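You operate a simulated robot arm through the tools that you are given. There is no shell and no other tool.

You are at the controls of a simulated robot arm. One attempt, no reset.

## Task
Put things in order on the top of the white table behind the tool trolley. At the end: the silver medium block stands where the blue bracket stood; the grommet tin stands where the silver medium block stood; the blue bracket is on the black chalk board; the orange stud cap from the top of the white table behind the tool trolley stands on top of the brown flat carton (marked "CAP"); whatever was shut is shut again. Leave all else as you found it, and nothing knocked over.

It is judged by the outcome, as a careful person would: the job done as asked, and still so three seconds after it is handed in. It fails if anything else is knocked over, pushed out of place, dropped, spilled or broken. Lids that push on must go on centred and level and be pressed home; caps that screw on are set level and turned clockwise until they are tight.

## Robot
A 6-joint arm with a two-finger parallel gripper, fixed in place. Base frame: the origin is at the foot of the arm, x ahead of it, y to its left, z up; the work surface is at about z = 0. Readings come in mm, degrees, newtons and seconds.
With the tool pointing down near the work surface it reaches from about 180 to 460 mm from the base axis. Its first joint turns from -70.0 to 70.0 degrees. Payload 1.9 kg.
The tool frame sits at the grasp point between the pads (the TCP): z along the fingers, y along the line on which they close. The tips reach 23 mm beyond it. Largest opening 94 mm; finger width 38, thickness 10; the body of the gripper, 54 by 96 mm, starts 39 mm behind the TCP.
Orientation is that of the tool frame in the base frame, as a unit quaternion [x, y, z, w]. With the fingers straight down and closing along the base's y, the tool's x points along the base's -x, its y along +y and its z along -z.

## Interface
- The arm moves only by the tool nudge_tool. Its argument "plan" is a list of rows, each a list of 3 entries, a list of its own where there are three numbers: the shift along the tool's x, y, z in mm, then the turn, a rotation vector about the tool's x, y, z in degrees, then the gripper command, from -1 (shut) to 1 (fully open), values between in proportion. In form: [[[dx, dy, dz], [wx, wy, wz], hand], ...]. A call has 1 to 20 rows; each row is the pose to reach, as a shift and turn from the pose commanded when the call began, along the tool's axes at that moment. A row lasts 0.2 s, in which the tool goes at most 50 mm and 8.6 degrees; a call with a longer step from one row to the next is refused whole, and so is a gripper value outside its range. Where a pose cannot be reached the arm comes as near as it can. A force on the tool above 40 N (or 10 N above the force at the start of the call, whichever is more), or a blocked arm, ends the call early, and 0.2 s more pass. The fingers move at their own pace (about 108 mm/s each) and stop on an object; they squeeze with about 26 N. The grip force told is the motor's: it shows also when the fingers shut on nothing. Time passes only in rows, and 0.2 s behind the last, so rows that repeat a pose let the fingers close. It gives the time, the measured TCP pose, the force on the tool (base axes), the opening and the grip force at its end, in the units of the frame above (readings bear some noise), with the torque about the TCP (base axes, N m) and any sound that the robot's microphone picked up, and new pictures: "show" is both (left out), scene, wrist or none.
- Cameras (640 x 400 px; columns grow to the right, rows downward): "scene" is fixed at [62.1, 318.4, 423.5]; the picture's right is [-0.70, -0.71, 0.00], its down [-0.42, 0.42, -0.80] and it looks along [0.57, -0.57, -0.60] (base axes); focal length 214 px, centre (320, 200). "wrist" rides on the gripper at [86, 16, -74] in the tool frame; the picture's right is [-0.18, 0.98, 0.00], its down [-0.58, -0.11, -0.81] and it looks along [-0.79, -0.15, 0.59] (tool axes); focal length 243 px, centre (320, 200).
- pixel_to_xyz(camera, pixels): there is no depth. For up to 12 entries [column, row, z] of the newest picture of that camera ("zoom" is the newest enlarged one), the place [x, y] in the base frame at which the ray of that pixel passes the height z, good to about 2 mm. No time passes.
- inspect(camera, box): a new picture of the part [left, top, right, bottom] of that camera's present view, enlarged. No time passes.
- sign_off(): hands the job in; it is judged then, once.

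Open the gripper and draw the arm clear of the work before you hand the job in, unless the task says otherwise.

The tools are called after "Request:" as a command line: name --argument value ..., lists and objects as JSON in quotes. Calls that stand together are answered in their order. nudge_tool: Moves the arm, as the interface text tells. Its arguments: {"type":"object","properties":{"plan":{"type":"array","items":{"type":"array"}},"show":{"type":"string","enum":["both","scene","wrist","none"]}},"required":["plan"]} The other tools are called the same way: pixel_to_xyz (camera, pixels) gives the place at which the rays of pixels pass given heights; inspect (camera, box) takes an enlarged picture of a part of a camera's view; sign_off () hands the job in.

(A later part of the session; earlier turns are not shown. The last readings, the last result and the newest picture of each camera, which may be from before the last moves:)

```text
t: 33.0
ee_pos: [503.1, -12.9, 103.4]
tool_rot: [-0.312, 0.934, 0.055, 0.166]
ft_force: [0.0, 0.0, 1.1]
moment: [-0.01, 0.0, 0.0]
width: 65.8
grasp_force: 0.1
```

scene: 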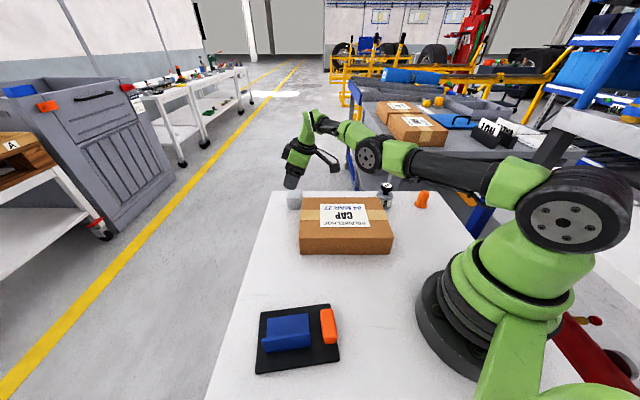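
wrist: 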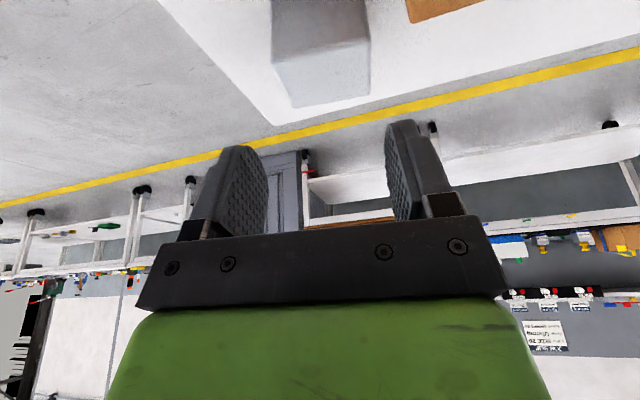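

The commanded pose is the one actually reached: (504.2,-13.2,103.5), tilt 20° towards azimuth 36.8°. I shift to centre the fingers over the block (about 5 mm along tool +y, 8 mm back) and come down to z≈80.

Request:
nudge_tool --plan '[[[4, 2, 4], [0, 0, 0], 0.4], [[8, 4, 9], [0, 0, 0], 0.4], [[12, 5, 14], [0, 0, 0], 0.4], [[15.6, 5, 19.3], [0, 0, 0], 0.4], [[15.6, 5, 19.3], [0, 0, 0], 0.4], [[15.6, 5, 19.3], [0, 0, 0], 0.4], [[15.6, 5, 19.3], [0, 0, 0], 0.4]]'

```text
t: 34.6
ee_pos: [502.3, -16.2, 80.7]
tool_rot: [-0.312, 0.934, 0.056, 0.165]
ft_force: [-0.3, -0.1, -0.8]
moment: [0.0, -0.01, 0.0]
width: 65.8
grasp_force: 0.0
out of reach, approached as far as the arm can: row 2, 3, 4, 5, 6, 7
```

scene: 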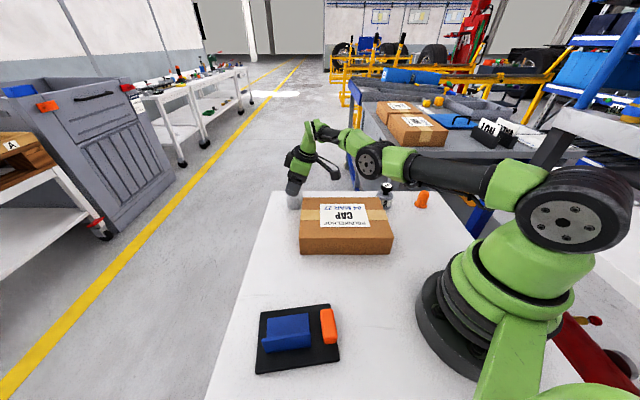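
wrist: 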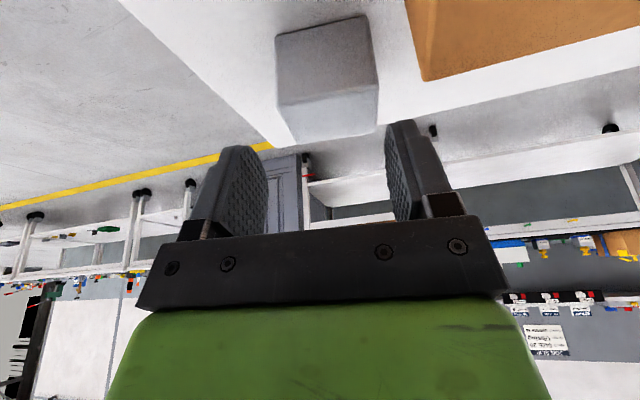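

The scene picture shows the forearm bent upward past straight (elbow sagging at (370,158)), which is why the arm cannot draw in. I lift away from the block and swing over the free space left of the table edge, where I can lower the hand and let the elbow flex the normal way.

Request:
nudge_tool --plan '[[[-6.8, 0, -18.8], [0, 0, 0], 0.4], [[-13.7, 0, -37.6], [0, 0, 0], 0.4], [[-31.5, 42.4, -31.1], [0, 0, 0], 0.4], [[-49.2, 84.7, -24.7], [0, 0, 0], 0.4], [[-67, 127.1, -18.2], [0, 0, 0], 0.4], [[-84.7, 169.4, -11.8], [0, 0, 0], 0.4], [[-102.5, 211.8, -5.3], [0, 0, 0], 0.4], [[-102.5, 211.8, -5.3], [0, 0, 0], 0.4]]'

```text
t: 36.4
ee_pos: [466.9, 223.2, 122.7]
tool_rot: [-0.311, 0.934, 0.054, 0.165]
ft_force: [0.0, -0.6, 0.2]
moment: [0.01, -0.03, 0.02]
width: 66.0
grasp_force: 0.1
out of reach, approached as far as the arm can: row 3, 4, 5, 6, 7, 8
```

scene: 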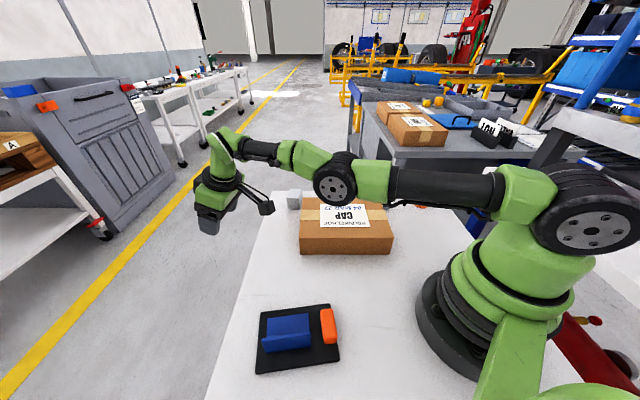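
wrist: 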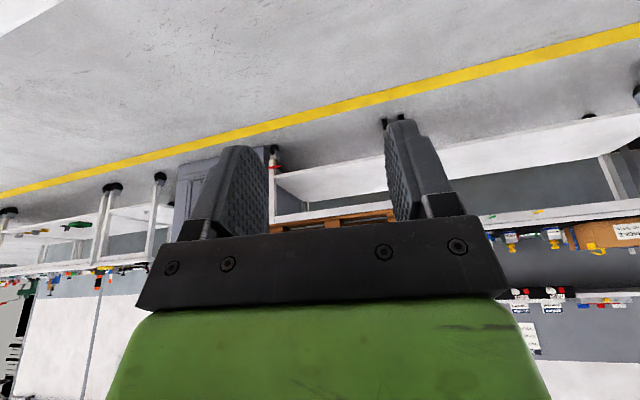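

The arm's elbow (340,180) still sags below the shoulder–wrist line. Over free space here, I lower the hand 90 mm in steps and then draw inward.

Request:
nudge_tool --plan '[[[6.8, 0, 18.8], [0, 0, 0], 0.4], [[13.7, 0, 37.6], [0, 0, 0], 0.4], [[20.5, 0, 56.4], [0, 0, 0], 0.4], [[27.4, 0, 75.2], [0, 0, 0], 0.4], [[30.8, 0, 84.6], [0, 0, 0], 0.4], [[30.8, 0, 84.6], [0, 0, 0], 0.4]]'

```text
t: 37.8
ee_pos: [462.4, 215.3, 31.8]
tool_rot: [-0.311, 0.934, 0.055, 0.166]
ft_force: [-0.2, -0.9, 0.5]
moment: [0.04, 0.02, -0.01]
width: 66.0
grasp_force: 0.0
out of reach, approached as far as the arm can: row 4, 5, 6
```

scene: 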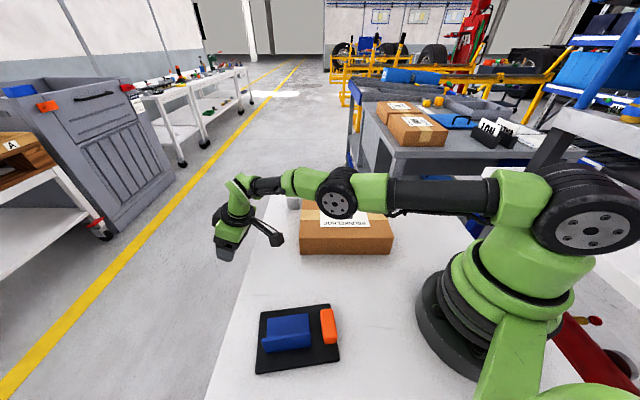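
wrist: 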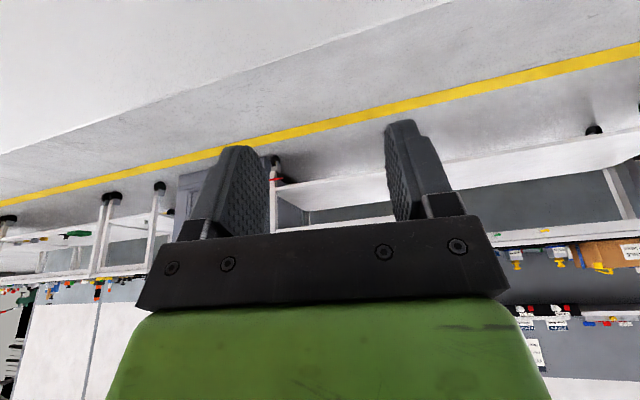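

The arm is now straight (shoulder–elbow–wrist in line) at (462,215,32). I lower a little more with an inward pull beyond the table edge so the elbow flexes upward, then draw in and rise.

Request:
nudge_tool --plan '[[[8, 0, 8], [0, 0, 0], 0.4], [[17, 0, 16], [0, 0, 0], 0.4], [[25, -0.8, 22.9], [0, 0, 0], 0.4], [[25, -0.8, 22.9], [0, 0, 0], 0.4], [[33, 3, 6], [0, 0, 0], 0.4], [[41, 7, -12], [0, 0, 0], 0.4], [[49.7, 11.3, -28.7], [0, 0, 0], 0.4], [[49.7, 11.3, -28.7], [0, 0, 0], 0.4]]'

```text
t: 39.1
ee_pos: [438.1, 206.3, 25.4]
tool_rot: [-0.317, 0.929, 0.055, 0.181]
ft_force: [2.2, 1.5, 0.9]
moment: [0.04, -0.05, 0.09]
width: 65.5
grasp_force: 0.1
stopped in row 6: the force on the tool passed its limit at 136 N (the readings are from after the stop); the commanded pose is now the measured one
```

scene: 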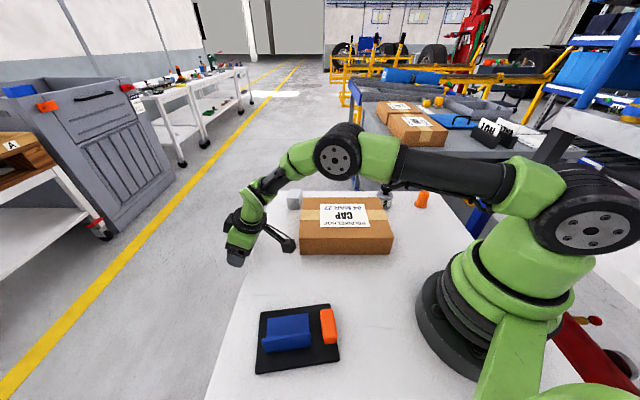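
wrist: 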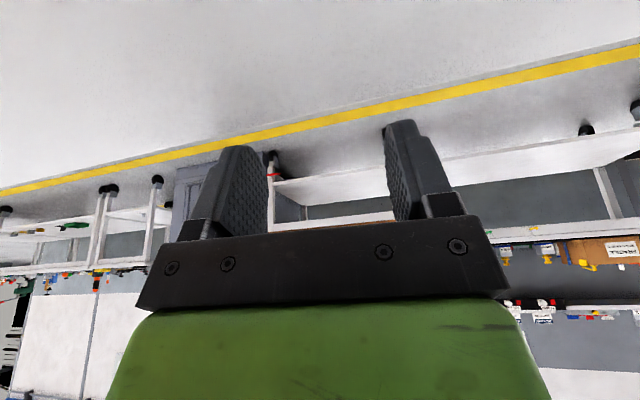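

The finger tips grazed the table edge (force stop), but the elbow is now properly up (340,150) and the objects look undisturbed. I lift straight up and then draw in.

Request:
nudge_tool --plan '[[[-3.7, 0, -9.3], [0, 0, 0], 0.4], [[-11.1, 0, -27.8], [0, 0, 0], 0.4], [[-9, -4, -53], [0, 0, 0], 0.4], [[-7, -8, -79], [0, 0, 0], 0.4], [[-5.7, -12.6, -105.3], [0, 0, 0], 0.4], [[-5.7, -12.6, -105.3], [0, 0, 0], 0.4]]'

```text
t: 40.5
ee_pos: [416.7, 172.6, 123.6]
tool_rot: [-0.318, 0.929, 0.056, 0.18]
ft_force: [0.0, 0.2, 0.1]
moment: [0.03, -0.05, -0.01]
width: 66.2
grasp_force: 0.0
```

scene: 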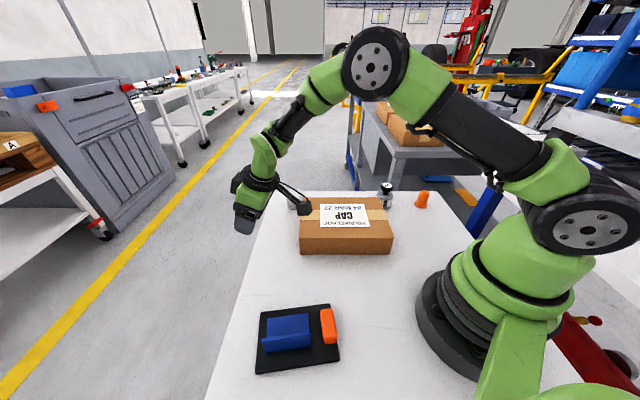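
wrist: 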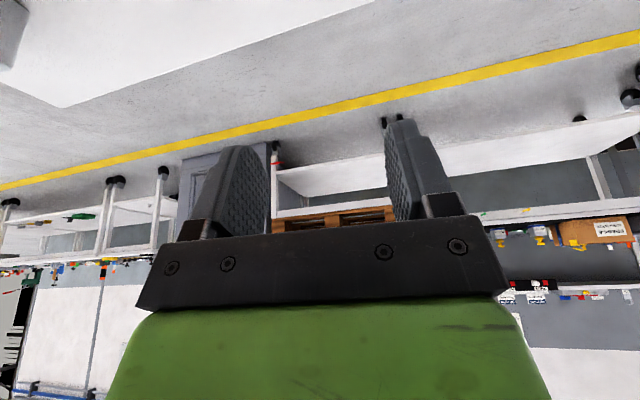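

Elbow is up now. The hand is tilted 21.8° towards azimuth 36°, fingers closing along azimuth 127.7°, matching the block's faces. I move back to a point short of the block, (470,0,120), levelling the closing axis by 0.6°.

Request:
nudge_tool --plan '[[[12.2, -33.8, -3.7], [-0.3, 0, 0], 0.4], [[24.3, -67.7, -7.4], [-0.64, 0, 0], 0.4], [[36.5, -101.5, -11.1], [-0.64, 0, 0], 0.4], [[48.6, -135.4, -14.8], [-0.64, 0, 0], 0.4], [[60.8, -169.2, -18.5], [-0.64, 0, 0], 0.4], [[60.8, -169.2, -18.5], [-0.64, 0, 0], 0.4], [[60.8, -169.2, -18.5], [-0.64, 0, 0], 0.4]]'

Request:
nudge_tool --plan '[[[0, 0, 0], [0, 0, 0], 0.4]]' --show "none"

Request:
nudge_tool --plan '[[[0, 0, 0], [0, 0, 0], 0.4]]' --show "none"

```text
t: 42.1
ee_pos: [471.3, 3.4, 121.0]
tool_rot: [-0.318, 0.929, 0.06, 0.179]
ft_force: [-0.3, -0.1, 0.4]
moment: [-0.02, 0.0, 0.0]
width: 65.7
grasp_force: 0.0
```

scene: 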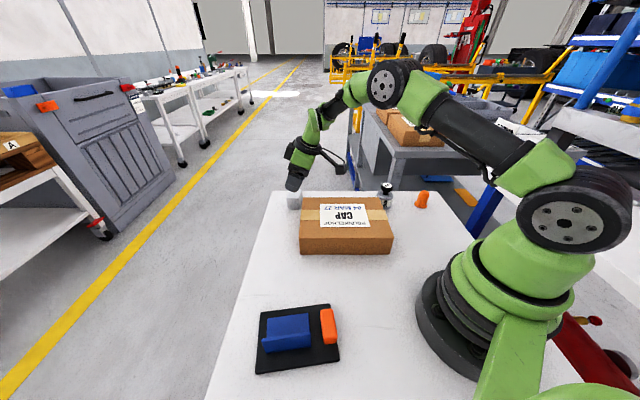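
wrist: 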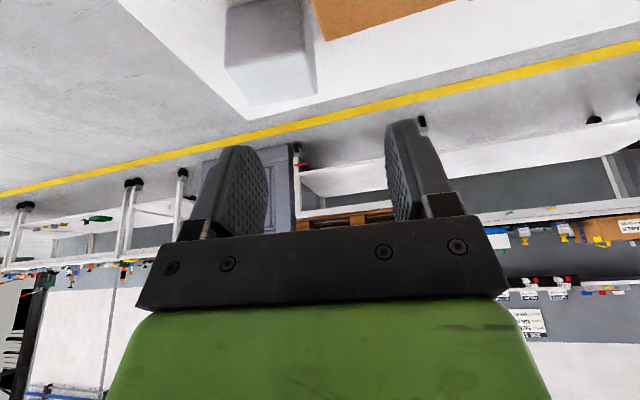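

```text
t: 42.5
ee_pos: [470.7, 3.7, 121.6]
tool_rot: [-0.319, 0.929, 0.06, 0.178]
ft_force: [0.1, 0.1, -0.3]
moment: [0.0, -0.01, 0.01]
width: 66.1
grasp_force: 0.1
```

```text
t: 42.9
ee_pos: [472.2, 3.0, 121.3]
tool_rot: [-0.32, 0.929, 0.06, 0.178]
ft_force: [0.2, -0.1, -0.7]
moment: [0.03, 0.04, 0.0]
width: 65.8
grasp_force: 0.0
```

Pose (471.4,3.4,121.3), well within reach with the elbow up. I move over the block to about (500,-12.7,90) with the opening narrowed to 60 mm, watching for the reach limit.

Request:
nudge_tool --plan '[[[0, -8, 9], [0, 0, 0], 0.277], [[0, -16, 18], [0, 0, 0], 0.277], [[0, -23, 26], [0, 0, 0], 0.277], [[-0.3, -30.2, 33.9], [0, 0, 0], 0.277], [[-0.3, -30.2, 33.9], [0, 0, 0], 0.277], [[-0.3, -30.2, 33.9], [0, 0, 0], 0.277]]'

Request:
nudge_tool --plan '[[[0, 0, 0], [0, 0, 0], 0.277]]' --show "none"

Request:
nudge_tool --plan '[[[0, 0, 0], [0, 0, 0], 0.277]]' --show "none"

```text
t: 44.3
ee_pos: [500.0, -11.6, 89.9]
tool_rot: [-0.319, 0.929, 0.061, 0.178]
ft_force: [0.0, 1.4, 0.2]
moment: [0.03, 0.02, -0.01]
width: 60.2
grasp_force: 0.0
```

scene: 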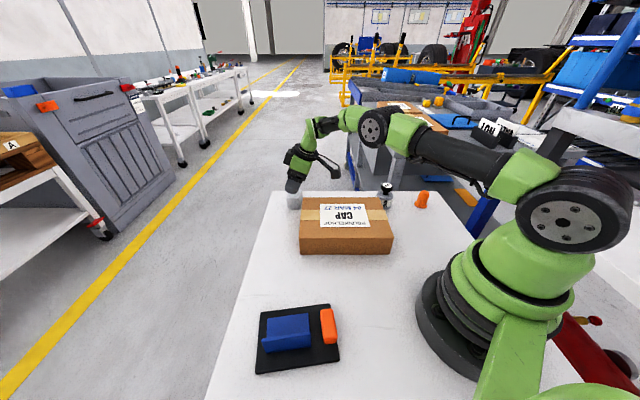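
wrist: 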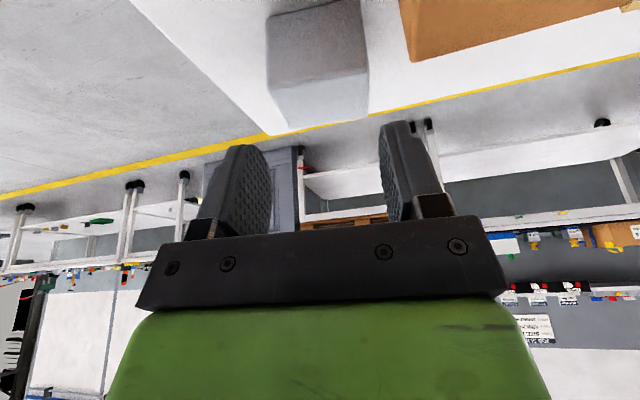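

```text
t: 44.7
ee_pos: [500.6, -12.9, 89.5]
tool_rot: [-0.319, 0.929, 0.06, 0.178]
ft_force: [0.2, 0.0, -0.2]
moment: [0.01, 0.01, -0.05]
width: 60.1
grasp_force: 0.1
```

```text
t: 45.1
ee_pos: [500.0, -11.5, 89.8]
tool_rot: [-0.319, 0.929, 0.06, 0.178]
ft_force: [-0.3, -0.2, -0.9]
moment: [0.02, 0.0, 0.04]
width: 59.9
grasp_force: 0.0
```

Reached without warning: (500.2,-12,89.7). I zoom the wrist view on the block at (318,65) to verify the alignment before lowering.

Request:
inspect --camera "wrist" --box '[220, 0, 460, 150]'

```text
2.67 times, centred on (340, 75) of wrist
```

zoom: 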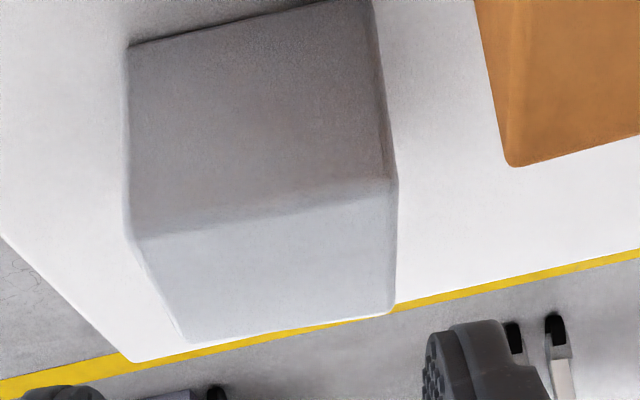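

I convert the block's top corners (135,240),(396,183),(393,310),(185,340) and the carton's top corner (512,165) in this zoom.

Request:
pixel_to_xyz --camera "zoom" --pixels '[[135, 240, 44], [396, 183, 44], [393, 310, 44], [185, 340, 44], [128, 48, 0], [372, 2, 0], [512, 165, 60]]'

```text
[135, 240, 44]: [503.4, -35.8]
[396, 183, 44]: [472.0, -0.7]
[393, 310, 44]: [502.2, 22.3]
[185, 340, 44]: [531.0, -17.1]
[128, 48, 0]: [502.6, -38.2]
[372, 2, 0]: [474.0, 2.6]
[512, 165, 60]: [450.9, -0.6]
```

Measurements agree: block centre (502.2,-7.8), 2 mm toward tool +y and 4 mm ahead of the TCP, carton corner clear. I lower straight down in two stages, first to z≈64.

Request:
nudge_tool --plan '[[[3.2, 0, 8], [0, 0, 0], 0.277], [[6.3, 0, 16], [0, 0, 0], 0.277], [[9.5, 0, 23.9], [0, 0, 0], 0.277], [[9.5, 0, 23.9], [0, 0, 0], 0.277]]'

```text
t: 46.1
ee_pos: [500.7, -12.8, 64.1]
tool_rot: [-0.318, 0.929, 0.061, 0.178]
ft_force: [0.6, -0.1, 0.3]
moment: [0.01, -0.01, 0.04]
width: 59.8
grasp_force: 0.0
```

scene: 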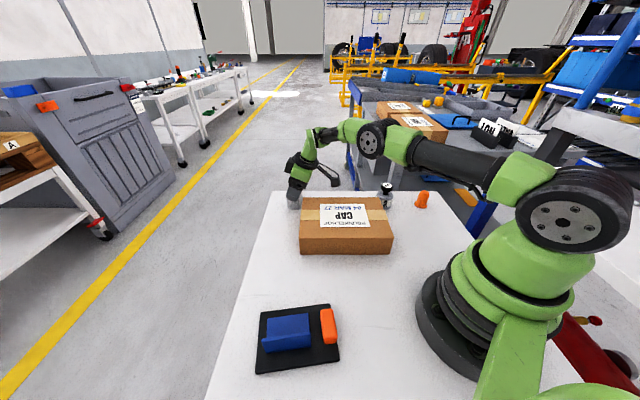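
wrist: 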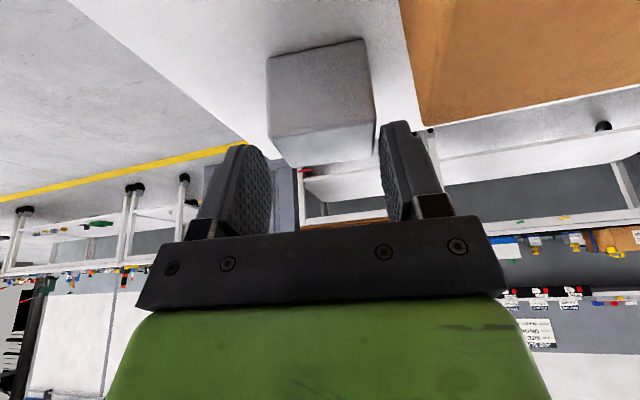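

Fingers straddle the block with the carton edge (420,120) just clear of the right finger. I lower the remaining 20 mm in small steps.

Request:
nudge_tool --plan '[[[1.9, 0, 4.9], [0, 0, 0], 0.277], [[3.9, 0, 9.8], [0, 0, 0], 0.277], [[5.8, 0, 14.6], [0, 0, 0], 0.277], [[7.5, 0, 19], [0, 0, 0], 0.277], [[7.5, 0, 19], [0, 0, 0], 0.277]]'

```text
t: 47.3
ee_pos: [499.6, -12.8, 44.3]
tool_rot: [-0.319, 0.929, 0.061, 0.179]
ft_force: [0.0, 0.2, 0.8]
moment: [0.01, -0.01, -0.01]
width: 60.2
grasp_force: 0.1
```

scene: 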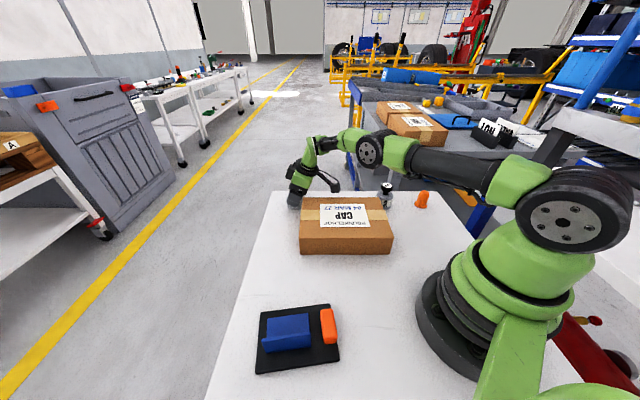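
wrist: 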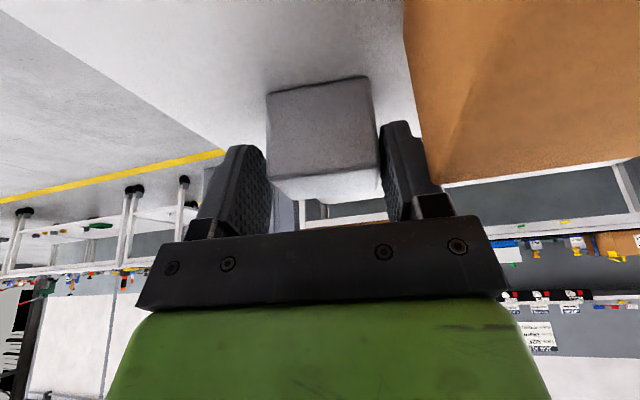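

Both fingers are beside the block, carton clear. I go 4 mm lower for a better bite and close.

Request:
nudge_tool --plan '[[[1.5, 0, 3.7], [0, 0, 0], 0.277], [[1.5, 0, 3.7], [0, 0, 0], 0.277], [[1.5, 0, 3.7], [0, 0, 0], 0.1], [[1.5, 0, 3.7], [0, 0, 0], -0.1], [[1.5, 0, 3.7], [0, 0, 0], -1], [[1.5, 0, 3.7], [0, 0, 0], -1], [[1.5, 0, 3.7], [0, 0, 0], -1]]'

Request:
nudge_tool --plan '[[[0, 0, 0], [0, 0, 0], -1]]' --show "none"

Request:
nudge_tool --plan '[[[0, 0, 0], [0, 0, 0], -1]]' --show "none"

```text
t: 48.9
ee_pos: [500.1, -13.3, 39.4]
tool_rot: [-0.319, 0.929, 0.06, 0.179]
ft_force: [0.0, 0.1, 0.0]
moment: [-0.03, 0.01, -0.02]
width: 49.6
grasp_force: 25.7
```

scene: 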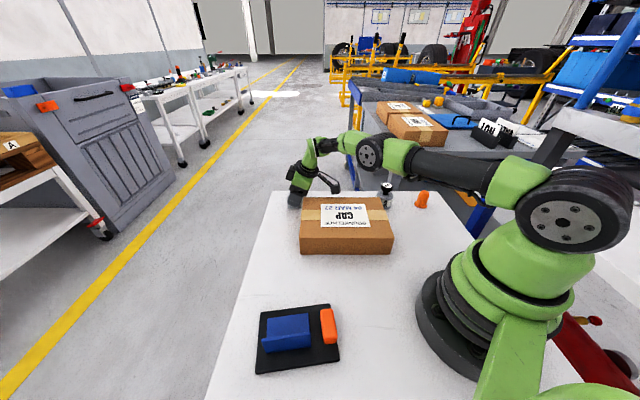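
wrist: 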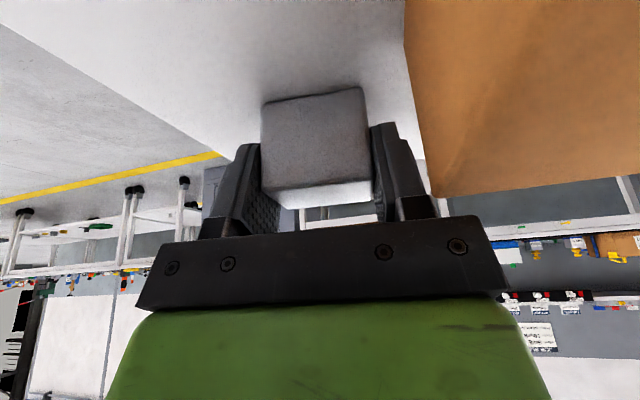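

```text
t: 49.3
ee_pos: [499.0, -13.2, 39.2]
tool_rot: [-0.318, 0.929, 0.061, 0.179]
ft_force: [0.7, 0.3, -0.1]
moment: [-0.02, -0.01, -0.01]
width: 49.6
grasp_force: 25.9
```

```text
t: 49.7
ee_pos: [499.9, -13.9, 38.4]
tool_rot: [-0.319, 0.929, 0.06, 0.178]
ft_force: [0.3, -0.1, 0.1]
moment: [-0.04, -0.01, -0.02]
width: 49.6
grasp_force: 25.8
```

The block is held (width 49.6, grip 26) with the TCP at (499.7,-13.5,39). I lift it straight up, then inward over the carton at height.

Request:
nudge_tool --plan '[[[-3.7, 0, -9.3], [0, 0, 0], -1], [[-11, 0, -28], [0, 0, 0], -1], [[-18, 0, -45], [0, 0, 0], -1], [[-24.4, 0, -61.4], [0, 0, 0], -1], [[-9.7, 4.4, -83.4], [0, 0, 0], -1], [[5, 8.8, -105.4], [0, 0, 0], -1], [[19.6, 13.2, -127.3], [0, 0, 0], -1], [[19.6, 13.2, -127.3], [0, 0, 0], -1]]'

```text
t: 51.5
ee_pos: [438.8, -40.2, 150.2]
tool_rot: [-0.319, 0.929, 0.061, 0.18]
ft_force: [0.5, -0.2, -0.7]
moment: [-0.02, 0.05, -0.02]
width: 49.6
grasp_force: 26.2
```

scene: 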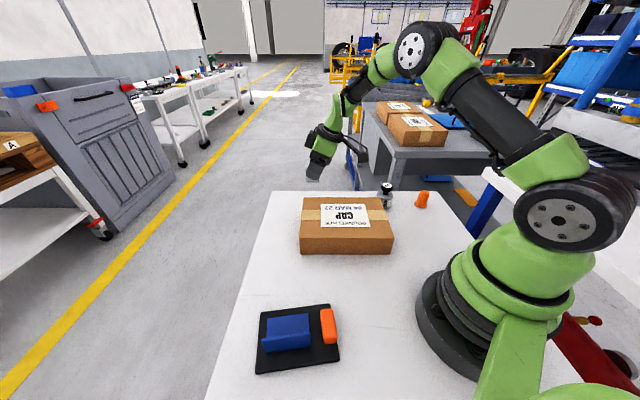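
wrist: 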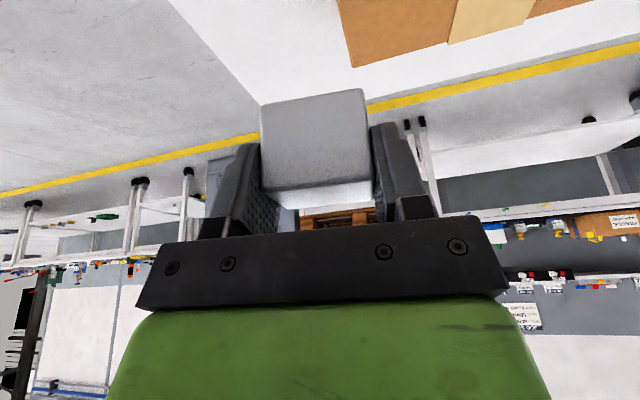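

The block is securely lifted and nothing else moved. I carry it at z≈150 toward the bracket's old place.

Request:
nudge_tool --plan '[[[35.6, 7.9, -14.2], [0, 0, 0], -1], [[71.3, 15.7, -28.4], [0, 0, 0], -1], [[106.9, 23.6, -42.5], [0, 0, 0], -1], [[142.6, 31.5, -56.7], [0, 0, 0], -1], [[178.2, 39.3, -70.9], [0, 0, 0], -1], [[213.8, 47.2, -85], [0, 0, 0], -1], [[249.5, 55, -99.2], [0, 0, 0], -1], [[285.1, 62.9, -113.4], [0, 0, 0], -1], [[285.1, 62.9, -113.4], [0, 0, 0], -1]]'

Request:
nudge_tool --plan '[[[0, 0, 0], [0, 0, 0], -1]]' --show "none"

Request:
nudge_tool --plan '[[[0, 0, 0], [0, 0, 0], -1]]' --show "none"

```text
t: 53.5
ee_pos: [157.5, -181.6, 151.3]
tool_rot: [-0.319, 0.929, 0.061, 0.179]
ft_force: [0.6, -0.2, -1.8]
moment: [-0.01, -0.01, 0.01]
width: 50.0
grasp_force: 25.4
```

scene: 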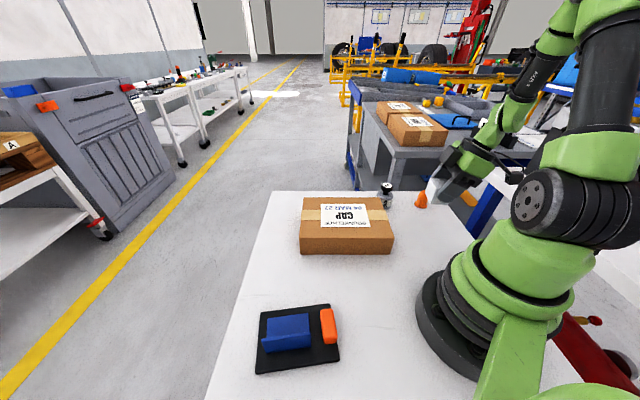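
wrist: 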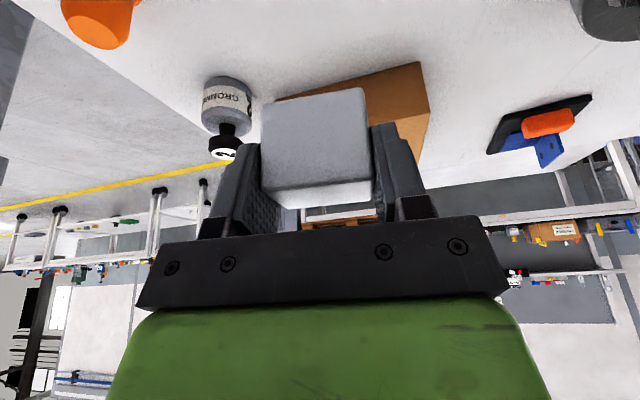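

```text
t: 53.9
ee_pos: [157.6, -179.5, 151.2]
tool_rot: [-0.319, 0.929, 0.06, 0.178]
ft_force: [-0.5, -0.2, -1.1]
moment: [-0.03, 0.0, 0.01]
width: 50.0
grasp_force: 25.6
```

```text
t: 54.3
ee_pos: [158.7, -179.0, 152.6]
tool_rot: [-0.319, 0.929, 0.06, 0.178]
ft_force: [0.6, 0.0, -1.6]
moment: [-0.03, 0.02, -0.01]
width: 49.8
grasp_force: 25.8
```

The block is above the bracket's place; average pose (157.9,-180,151.7). I check the block's bottom near corners (262,105) and (365,88) in the wrist view at its bottom height ≈112.7 to fix its true centre.

Request:
inspect --camera "wrist" --box '[230, 60, 410, 220]'

```text
2.50 times, centred on (320, 140) of wrist
```

zoom: 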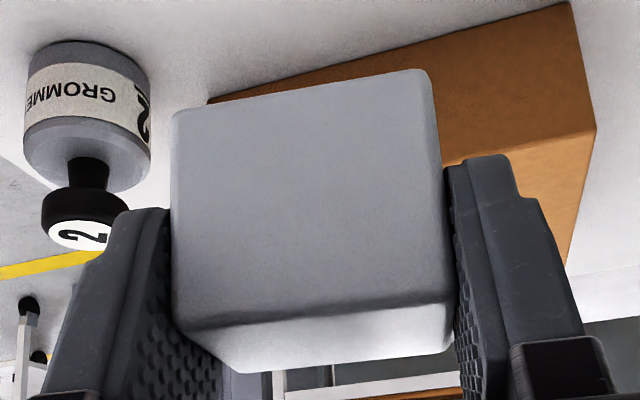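

I convert those four corners of the near face at the bottom (112.7) and top (156.7) heights.

Request:
pixel_to_xyz --camera "zoom" --pixels '[[172, 112, 112.7], [430, 72, 112.7], [178, 335, 156.7], [452, 305, 156.7]]'

```text
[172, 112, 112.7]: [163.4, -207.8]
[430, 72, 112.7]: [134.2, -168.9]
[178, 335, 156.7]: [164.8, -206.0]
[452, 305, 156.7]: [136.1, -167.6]
```

The block's centre is at about (163.5,-176.4), 2 mm from the bracket's old centre (163.5,-178.5). I correct by -2 mm in y and lower to about 4 mm above the table.

Request:
nudge_tool --plan '[[[8.2, -1.6, 20], [0, 0, 0], -1], [[16.3, -1.6, 40], [0, 0, 0], -1], [[24.5, -1.6, 60], [0, 0, 0], -1], [[32.6, -1.6, 80], [0, 0, 0], -1], [[38, -1.6, 93], [0, 0, 0], -1], [[40.8, -1.6, 100], [0, 0, 0], -1], [[40.8, -1.6, 100], [0, 0, 0], -1]]'

Request:
nudge_tool --plan '[[[0, 0, 0], [0, 0, 0], -1]]' --show "none"

Request:
nudge_tool --plan '[[[0, 0, 0], [0, 0, 0], -1]]' --show "none"

```text
t: 55.9
ee_pos: [167.9, -199.9, 53.0]
tool_rot: [-0.319, 0.929, 0.063, 0.177]
ft_force: [-0.4, -0.3, -2.4]
moment: [0.0, -0.02, 0.0]
width: 49.9
grasp_force: 25.9
out of reach, approached as far as the arm can: row 4, 5, 6, 7
```

scene: 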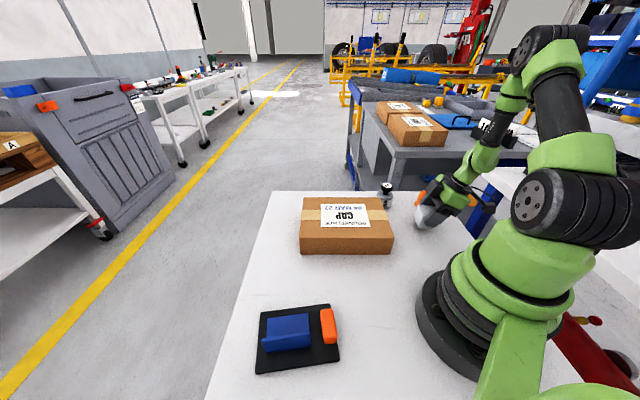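
wrist: 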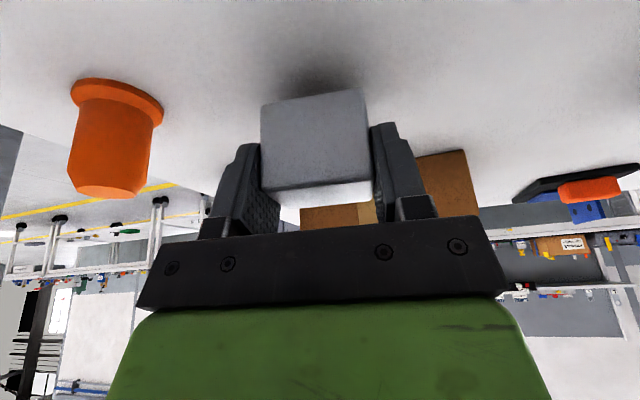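

```text
t: 56.3
ee_pos: [168.4, -199.9, 52.7]
tool_rot: [-0.319, 0.929, 0.062, 0.177]
ft_force: [-0.2, 0.2, -2.2]
moment: [0.01, -0.01, -0.02]
width: 49.7
grasp_force: 26.3
```

```text
t: 56.7
ee_pos: [168.2, -200.6, 53.1]
tool_rot: [-0.319, 0.929, 0.062, 0.178]
ft_force: [-0.3, -0.1, -2.5]
moment: [-0.02, -0.01, 0.0]
width: 49.7
grasp_force: 26.3
```

The arm cannot take this sideways-tilted pose so close to the base: it slid out to (168,-200,53). I go back up and turn the whole hand -89° about the vertical, so the tilt points radially outward and the block still lines up with the bracket's axes.

Request:
nudge_tool --plan '[[[-11, 0, -28], [0, 0, 0], -1], [[-22, 0, -56], [0, 0, 0], -1], [[-37, 0, -93], [0, 0, 0], -1], [[-37, 0, -93], [0, 0, 0], -1]]' --show "none"

Request:
nudge_tool --plan '[[[0, 0, 0], [0, 0, 0], -1]]' --show "both"

```text
t: 57.7
ee_pos: [168.8, -200.9, 152.7]
tool_rot: [-0.318, 0.929, 0.06, 0.178]
ft_force: [-0.4, 0.4, -2.8]
moment: [-0.03, -0.01, 0.0]
width: 50.1
grasp_force: 25.8
```

```text
t: 58.1
ee_pos: [169.4, -202.7, 151.9]
tool_rot: [-0.32, 0.929, 0.061, 0.178]
ft_force: [0.9, 0.0, -1.5]
moment: [-0.03, 0.01, -0.01]
width: 49.6
grasp_force: 26.3
```

scene: 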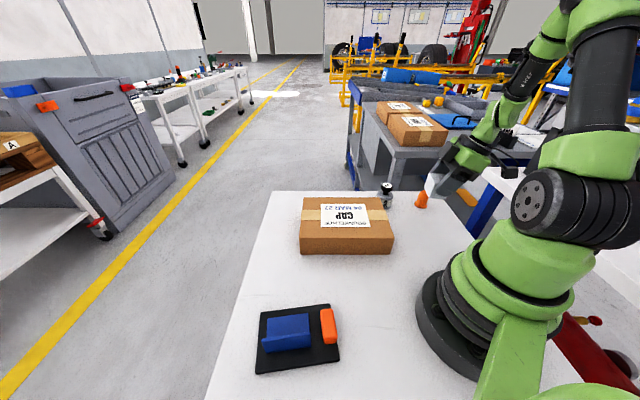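
wrist: 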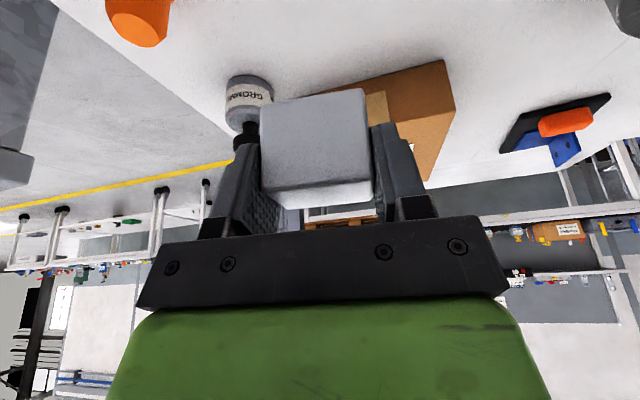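

Hold is still firm. I now turn about the vertical in place, 11 steps of 8.1°.

Request:
nudge_tool --plan '[[[0, 0, 0], [3.0, 0.02, 7.55], -1], [[0, 0, 0], [5.99, 0.03, 15.1], -1], [[0, 0, 0], [8.99, 0.05, 22.64], -1], [[0, 0, 0], [11.98, 0.06, 30.19], -1], [[0, 0, 0], [14.98, 0.08, 37.74], -1], [[0, 0, 0], [17.98, 0.1, 45.29], -1], [[0, 0, 0], [20.97, 0.11, 52.84], -1], [[0, 0, 0], [23.97, 0.13, 60.38], -1], [[0, 0, 0], [26.96, 0.15, 67.93], -1], [[0, 0, 0], [29.96, 0.16, 75.48], -1], [[0, 0, 0], [32.96, 0.18, 83.03], -1], [[0, 0, 0], [32.96, 0.18, 83.03], -1]]'

Request:
nudge_tool --plan '[[[0, 0, 0], [0, 0, 0], -1]]' --show "none"

Request:
nudge_tool --plan '[[[0, 0, 0], [0, 0, 0], -1]]' --show "none"

```text
t: 60.7
ee_pos: [154.6, -211.4, 153.6]
tool_rot: [0.426, 0.885, -0.077, 0.169]
ft_force: [-1.1, -0.7, -1.6]
moment: [0.0, -0.02, -0.01]
width: 49.6
grasp_force: 25.8
out of reach, approached as far as the arm can: row 11, 12
```

scene: 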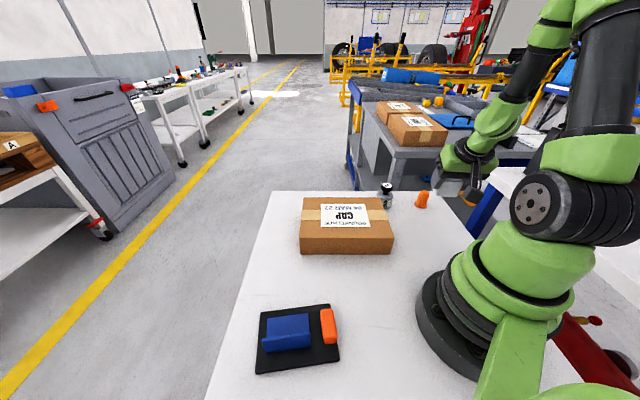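
wrist: 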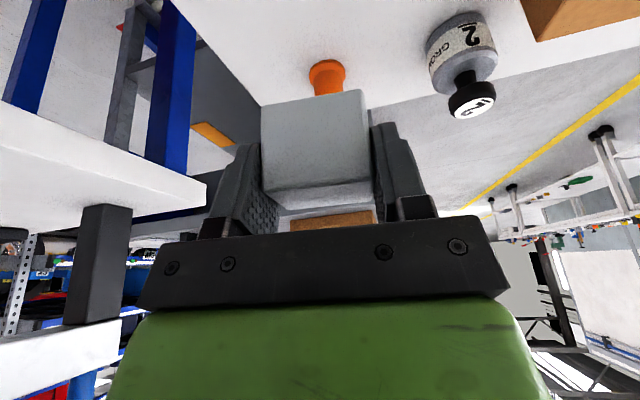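

```text
t: 61.1
ee_pos: [153.9, -211.8, 153.0]
tool_rot: [0.426, 0.885, -0.077, 0.171]
ft_force: [-0.4, -0.2, -2.0]
moment: [0.0, -0.02, -0.03]
width: 49.8
grasp_force: 26.1
```

```text
t: 61.5
ee_pos: [153.5, -212.9, 153.4]
tool_rot: [0.426, 0.885, -0.076, 0.17]
ft_force: [-0.4, 0.1, -1.1]
moment: [-0.02, 0.03, -0.03]
width: 49.9
grasp_force: 25.9
```

That hits another limit (the elbow is folded up, row 11 on). Simplest: set the block down on a free spot near (182,-206), where the tilted pose is comfortable, then regrasp it with the tool vertical. I descend there to about 10 mm above the table.

Request:
nudge_tool --plan '[[[6.2, 5, 19.8], [0.3, 0, 0], -1], [[12.4, 9.9, 39.6], [0.55, 0, 0], -1], [[18.5, 14.9, 59.3], [0.55, 0, 0], -1], [[24.7, 19.8, 79.1], [0.55, 0, 0], -1], [[30.9, 24.8, 98.9], [0.55, 0, 0], -1], [[30.9, 24.8, 98.9], [0.55, 0, 0], -1]]'

Request:
nudge_tool --plan '[[[0, 0, 0], [0, 0, 0], -1]]' --show "none"

Request:
nudge_tool --plan '[[[0, 0, 0], [0, 0, 0], -1]]' --show "none"

```text
t: 62.9
ee_pos: [199.5, -229.6, 77.1]
tool_rot: [0.426, 0.887, -0.048, 0.172]
ft_force: [0.2, -0.4, -2.5]
moment: [0.0, 0.02, 0.01]
width: 49.9
grasp_force: 25.4
out of reach, approached as far as the arm can: row 1, 2, 3, 4, 5, 6
```

scene: 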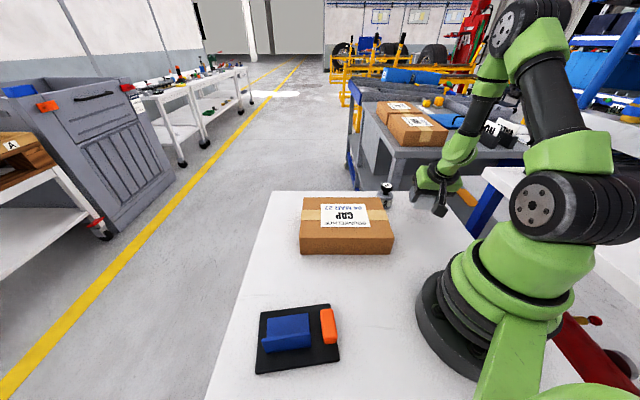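
wrist: 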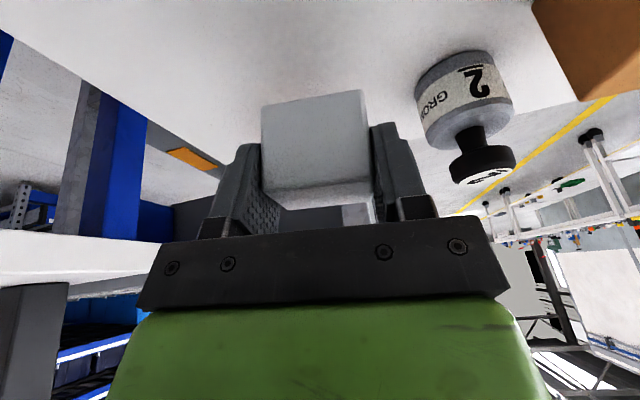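

```text
t: 63.3
ee_pos: [199.2, -228.0, 77.0]
tool_rot: [0.426, 0.887, -0.048, 0.172]
ft_force: [0.1, 0.1, -1.3]
moment: [0.03, 0.01, -0.02]
width: 49.9
grasp_force: 26.3
```

```text
t: 63.7
ee_pos: [200.5, -227.8, 78.1]
tool_rot: [0.427, 0.887, -0.049, 0.171]
ft_force: [-0.2, -0.7, -1.8]
moment: [0.01, -0.01, -0.02]
width: 49.9
grasp_force: 25.8
```

The wrist is against a joint limit in this configuration (hand rolled 3.5° off), so I won't force it. I go straight up clear of the cap, then undo the turn and go back to the configuration that worked.

Request:
nudge_tool --plan '[[[-9.2, 1.6, -25], [0, 0, 0], -1], [[-18.5, 3.3, -50], [0, 0, 0], -1], [[-27.7, 4.9, -75], [0, 0, 0], -1], [[-27.7, 4.9, -75], [0, 0, 0], -1]]' --show "wrist"

```text
t: 64.7
ee_pos: [199.5, -227.5, 148.2]
tool_rot: [0.426, 0.887, -0.045, 0.173]
ft_force: [-0.1, 0.4, -2.3]
moment: [0.02, 0.02, 0.0]
width: 49.8
grasp_force: 26.3
out of reach, approached as far as the arm can: row 3, 4
```

wrist: 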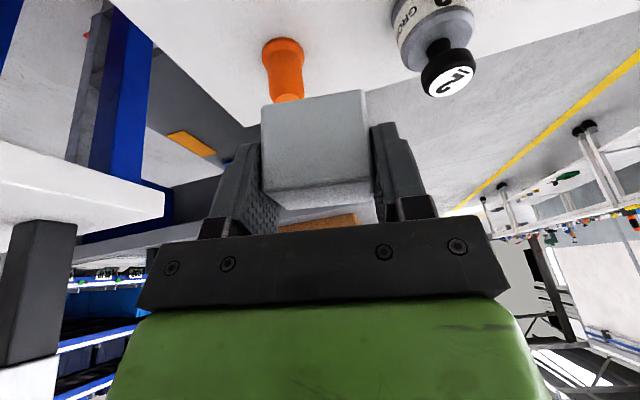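

The cap (285,68) still stands untouched. I rotate back about the vertical in 11 steps while drifting inward over the free area.

Request:
nudge_tool --plan '[[[2.2, 2.4, -2.1], [-2.64, 0.14, -7.6], -1], [[4.4, 4.8, -4.3], [-5.28, 0.29, -15.2], -1], [[6.7, 7.1, -6.4], [-7.92, 0.43, -22.8], -1], [[8.9, 9.5, -8.5], [-10.56, 0.57, -30.4], -1], [[11.1, 11.9, -10.6], [-13.2, 0.71, -38], -1], [[13.3, 14.3, -12.8], [-15.84, 0.86, -45.7], -1], [[15.5, 16.7, -14.9], [-18.48, 1, -53.3], -1], [[17.7, 19.1, -17], [-21.12, 1.14, -60.9], -1], [[20, 21.4, -19.1], [-23.76, 1.28, -68.5], -1], [[22.2, 23.8, -21.3], [-26.4, 1.43, -76.1], -1], [[24.4, 26.2, -23.4], [-29.04, 1.57, -83.7], -1], [[24.4, 26.2, -23.4], [-29.04, 1.57, -83.7], -1]]'

Request:
nudge_tool --plan '[[[0, 0, 0], [0, 0, 0], -1]]' --show "none"

```text
t: 67.3
ee_pos: [200.7, -187.0, 162.9]
tool_rot: [-0.319, 0.929, 0.061, 0.177]
ft_force: [-0.8, -0.2, -1.8]
moment: [-0.05, -0.03, 0.02]
width: 49.7
grasp_force: 27.1
```

scene: 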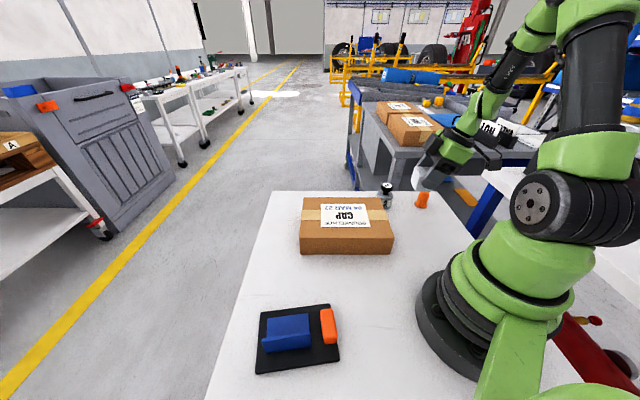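
wrist: 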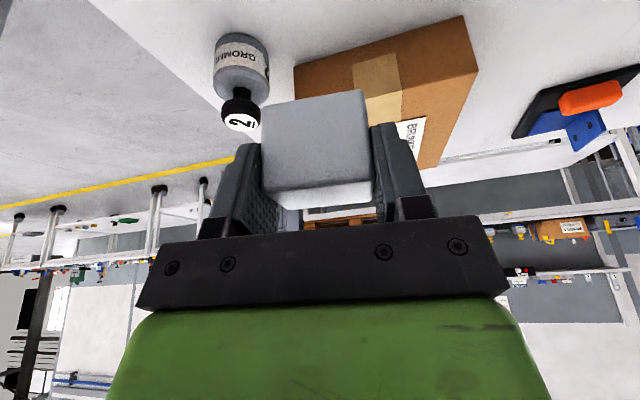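

```text
t: 67.7
ee_pos: [201.0, -186.2, 163.7]
tool_rot: [-0.319, 0.929, 0.061, 0.177]
ft_force: [0.3, 0.3, -1.9]
moment: [0.0, 0.02, -0.01]
width: 50.0
grasp_force: 26.6
```

Back in the good configuration at (200.8,-186.6,163). I carry the block over the carton at height to a free, comfortable spot on the table, block centre about (300,150), to regrasp it there.

Request:
nudge_tool --plan '[[[-28.5, 22.7, 12.2], [0, 0, 0], -1], [[-57.1, 45.5, 24.5], [0, 0, 0], -1], [[-85.6, 68.2, 36.7], [0, 0, 0], -1], [[-114.2, 91, 49], [0, 0, 0], -1], [[-142.7, 113.7, 61.2], [0, 0, 0], -1], [[-171.3, 136.5, 73.5], [0, 0, 0], -1], [[-199.8, 159.2, 85.7], [0, 0, 0], -1], [[-228.4, 182, 98], [0, 0, 0], -1], [[-256.9, 204.7, 110.2], [0, 0, 0], -1], [[-256.9, 204.7, 110.2], [0, 0, 0], -1]]'

Request:
nudge_tool --plan '[[[0, 0, 0], [0, 0, 0], -1]]' --show "none"

```text
t: 69.9
ee_pos: [295.2, 147.9, 154.2]
tool_rot: [-0.32, 0.929, 0.061, 0.178]
ft_force: [0.0, -0.1, -2.2]
moment: [0.0, 0.04, 0.0]
width: 50.0
grasp_force: 26.2
```

scene: 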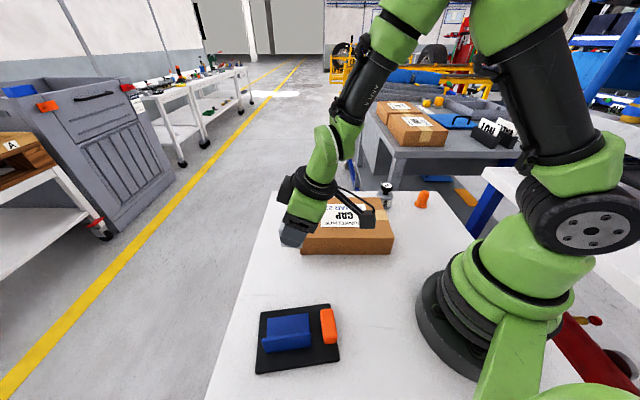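
wrist: 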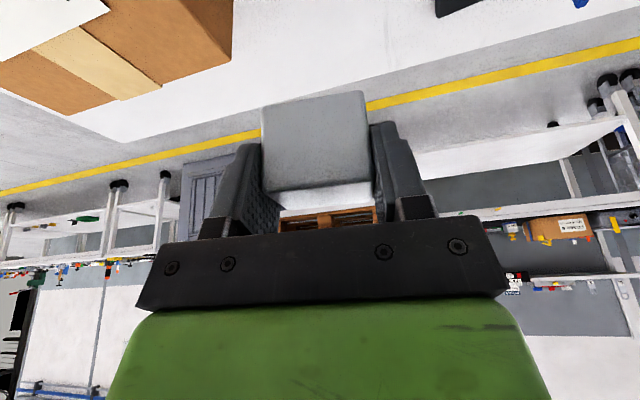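

```text
t: 70.3
ee_pos: [294.4, 145.6, 154.4]
tool_rot: [-0.319, 0.929, 0.061, 0.178]
ft_force: [-0.3, 0.7, -2.0]
moment: [0.0, 0.01, 0.01]
width: 49.4
grasp_force: 26.0
```

Over the free spot at (294.8,146.8,154). I lower to about 4 mm above the table and then feel for contact.

Request:
nudge_tool --plan '[[[10, 0, 25.8], [0, 0, 0], -1], [[20.5, 0, 51.6], [0, 0, 0], -1], [[30.7, 0, 77.4], [0, 0, 0], -1], [[38, 0, 95.6], [0, 0, 0], -1], [[41, 0, 103.2], [0, 0, 0], -1], [[41, 0, 103.2], [0, 0, 0], -1]]' --show "both"

Request:
nudge_tool --plan '[[[0.74, 0, 1.86], [0, 0, 0], -1], [[0.74, 0, 1.86], [0, 0, 0], -1]]' --show "none"

Request:
nudge_tool --plan '[[[0.37, 0, 0.93], [0, 0, 0], -1], [[0.37, 0, 0.93], [0, 0, 0], -1]]' --show "none"

```text
t: 71.7
ee_pos: [294.2, 147.9, 47.1]
tool_rot: [-0.321, 0.934, 0.071, 0.142]
ft_force: [-0.3, 0.4, -1.4]
moment: [-0.02, 0.0, -0.03]
width: 49.9
grasp_force: 26.1
out of reach, approached as far as the arm can: row 4, 5, 6
```

scene: 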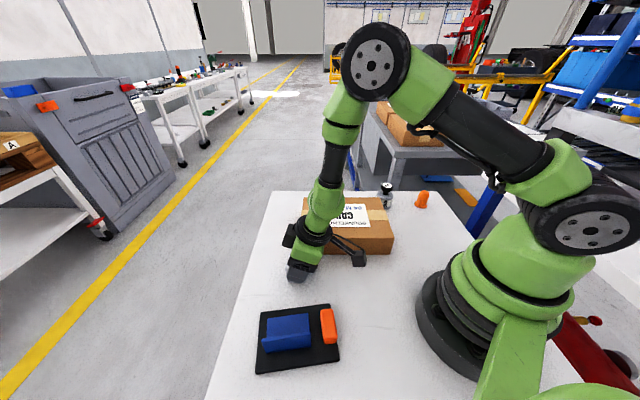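
wrist: 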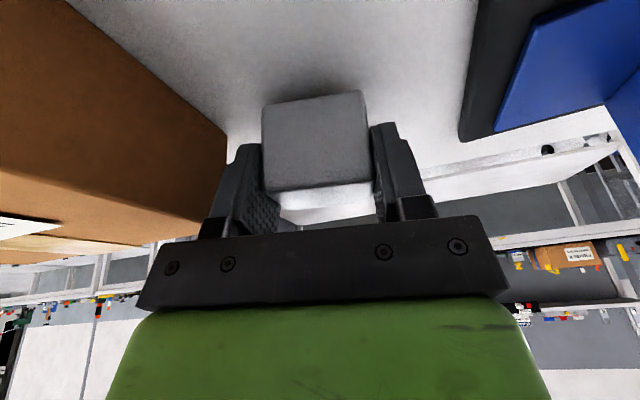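

```text
t: 72.3
ee_pos: [296.1, 146.1, 44.2]
tool_rot: [-0.321, 0.934, 0.07, 0.141]
ft_force: [-0.3, -0.3, -2.1]
moment: [-0.01, 0.01, -0.02]
width: 49.6
grasp_force: 26.2
out of reach, approached as far as the arm can: row 1, 2
```

```text
t: 72.9
ee_pos: [295.5, 146.6, 42.7]
tool_rot: [-0.322, 0.934, 0.071, 0.14]
ft_force: [-0.3, -0.1, -2.0]
moment: [0.01, 0.02, 0.0]
width: 49.7
grasp_force: 26.5
out of reach, approached as far as the arm can: row 1, 2
```

The hand is losing tilt here (17° instead of 21.6°) because the forearm is too steep this close in. I raise the block again and go farther out, to about (350,175), where the forearm is flatter, restoring the tilt there.

Request:
nudge_tool --plan '[[[-9.2, 1.2, -28.5], [0, 0, 0], -1], [[-18.4, 2.5, -57.1], [0, 0, 0], -1], [[-36, -1, -53], [0.8, -1.3, -0.1], -1], [[-53, -5, -47], [1.6, -2.6, -0.2], -1], [[-70.9, -9, -40.7], [2.5, -3.8, -0.3], -1], [[-70.9, -9, -40.7], [2.5, -3.8, -0.3], -1]]'

Request:
nudge_tool --plan '[[[0, 0, 0], [0, 0, 0], -1]]' --show "none"

```text
t: 74.3
ee_pos: [342.1, 167.6, 103.4]
tool_rot: [-0.315, 0.923, 0.051, 0.215]
ft_force: [0.8, 0.9, -2.0]
moment: [-0.02, -0.01, 0.0]
width: 49.8
grasp_force: 26.1
```

scene: 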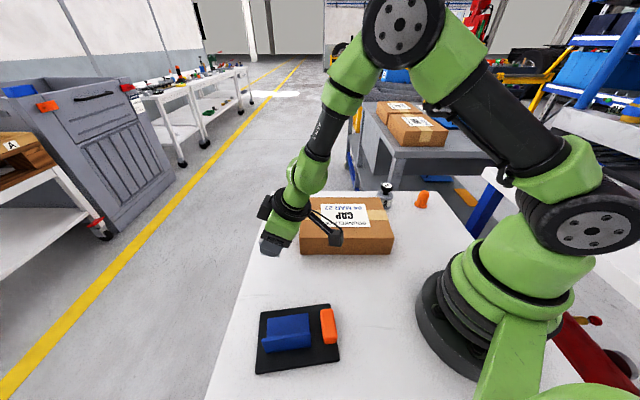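
wrist: 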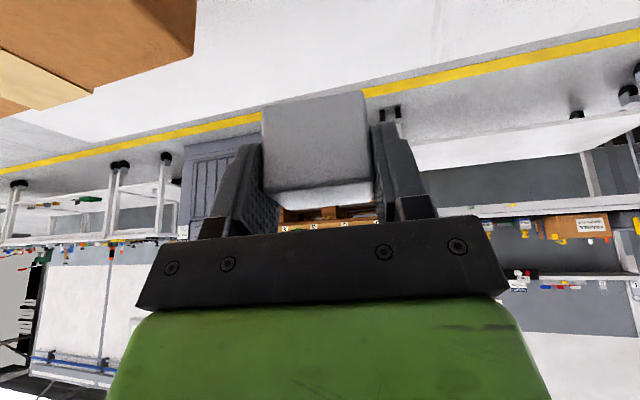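

```text
t: 74.7
ee_pos: [343.1, 167.7, 102.9]
tool_rot: [-0.315, 0.923, 0.051, 0.215]
ft_force: [0.6, -0.1, -1.3]
moment: [-0.01, 0.0, -0.02]
width: 49.7
grasp_force: 25.5
```

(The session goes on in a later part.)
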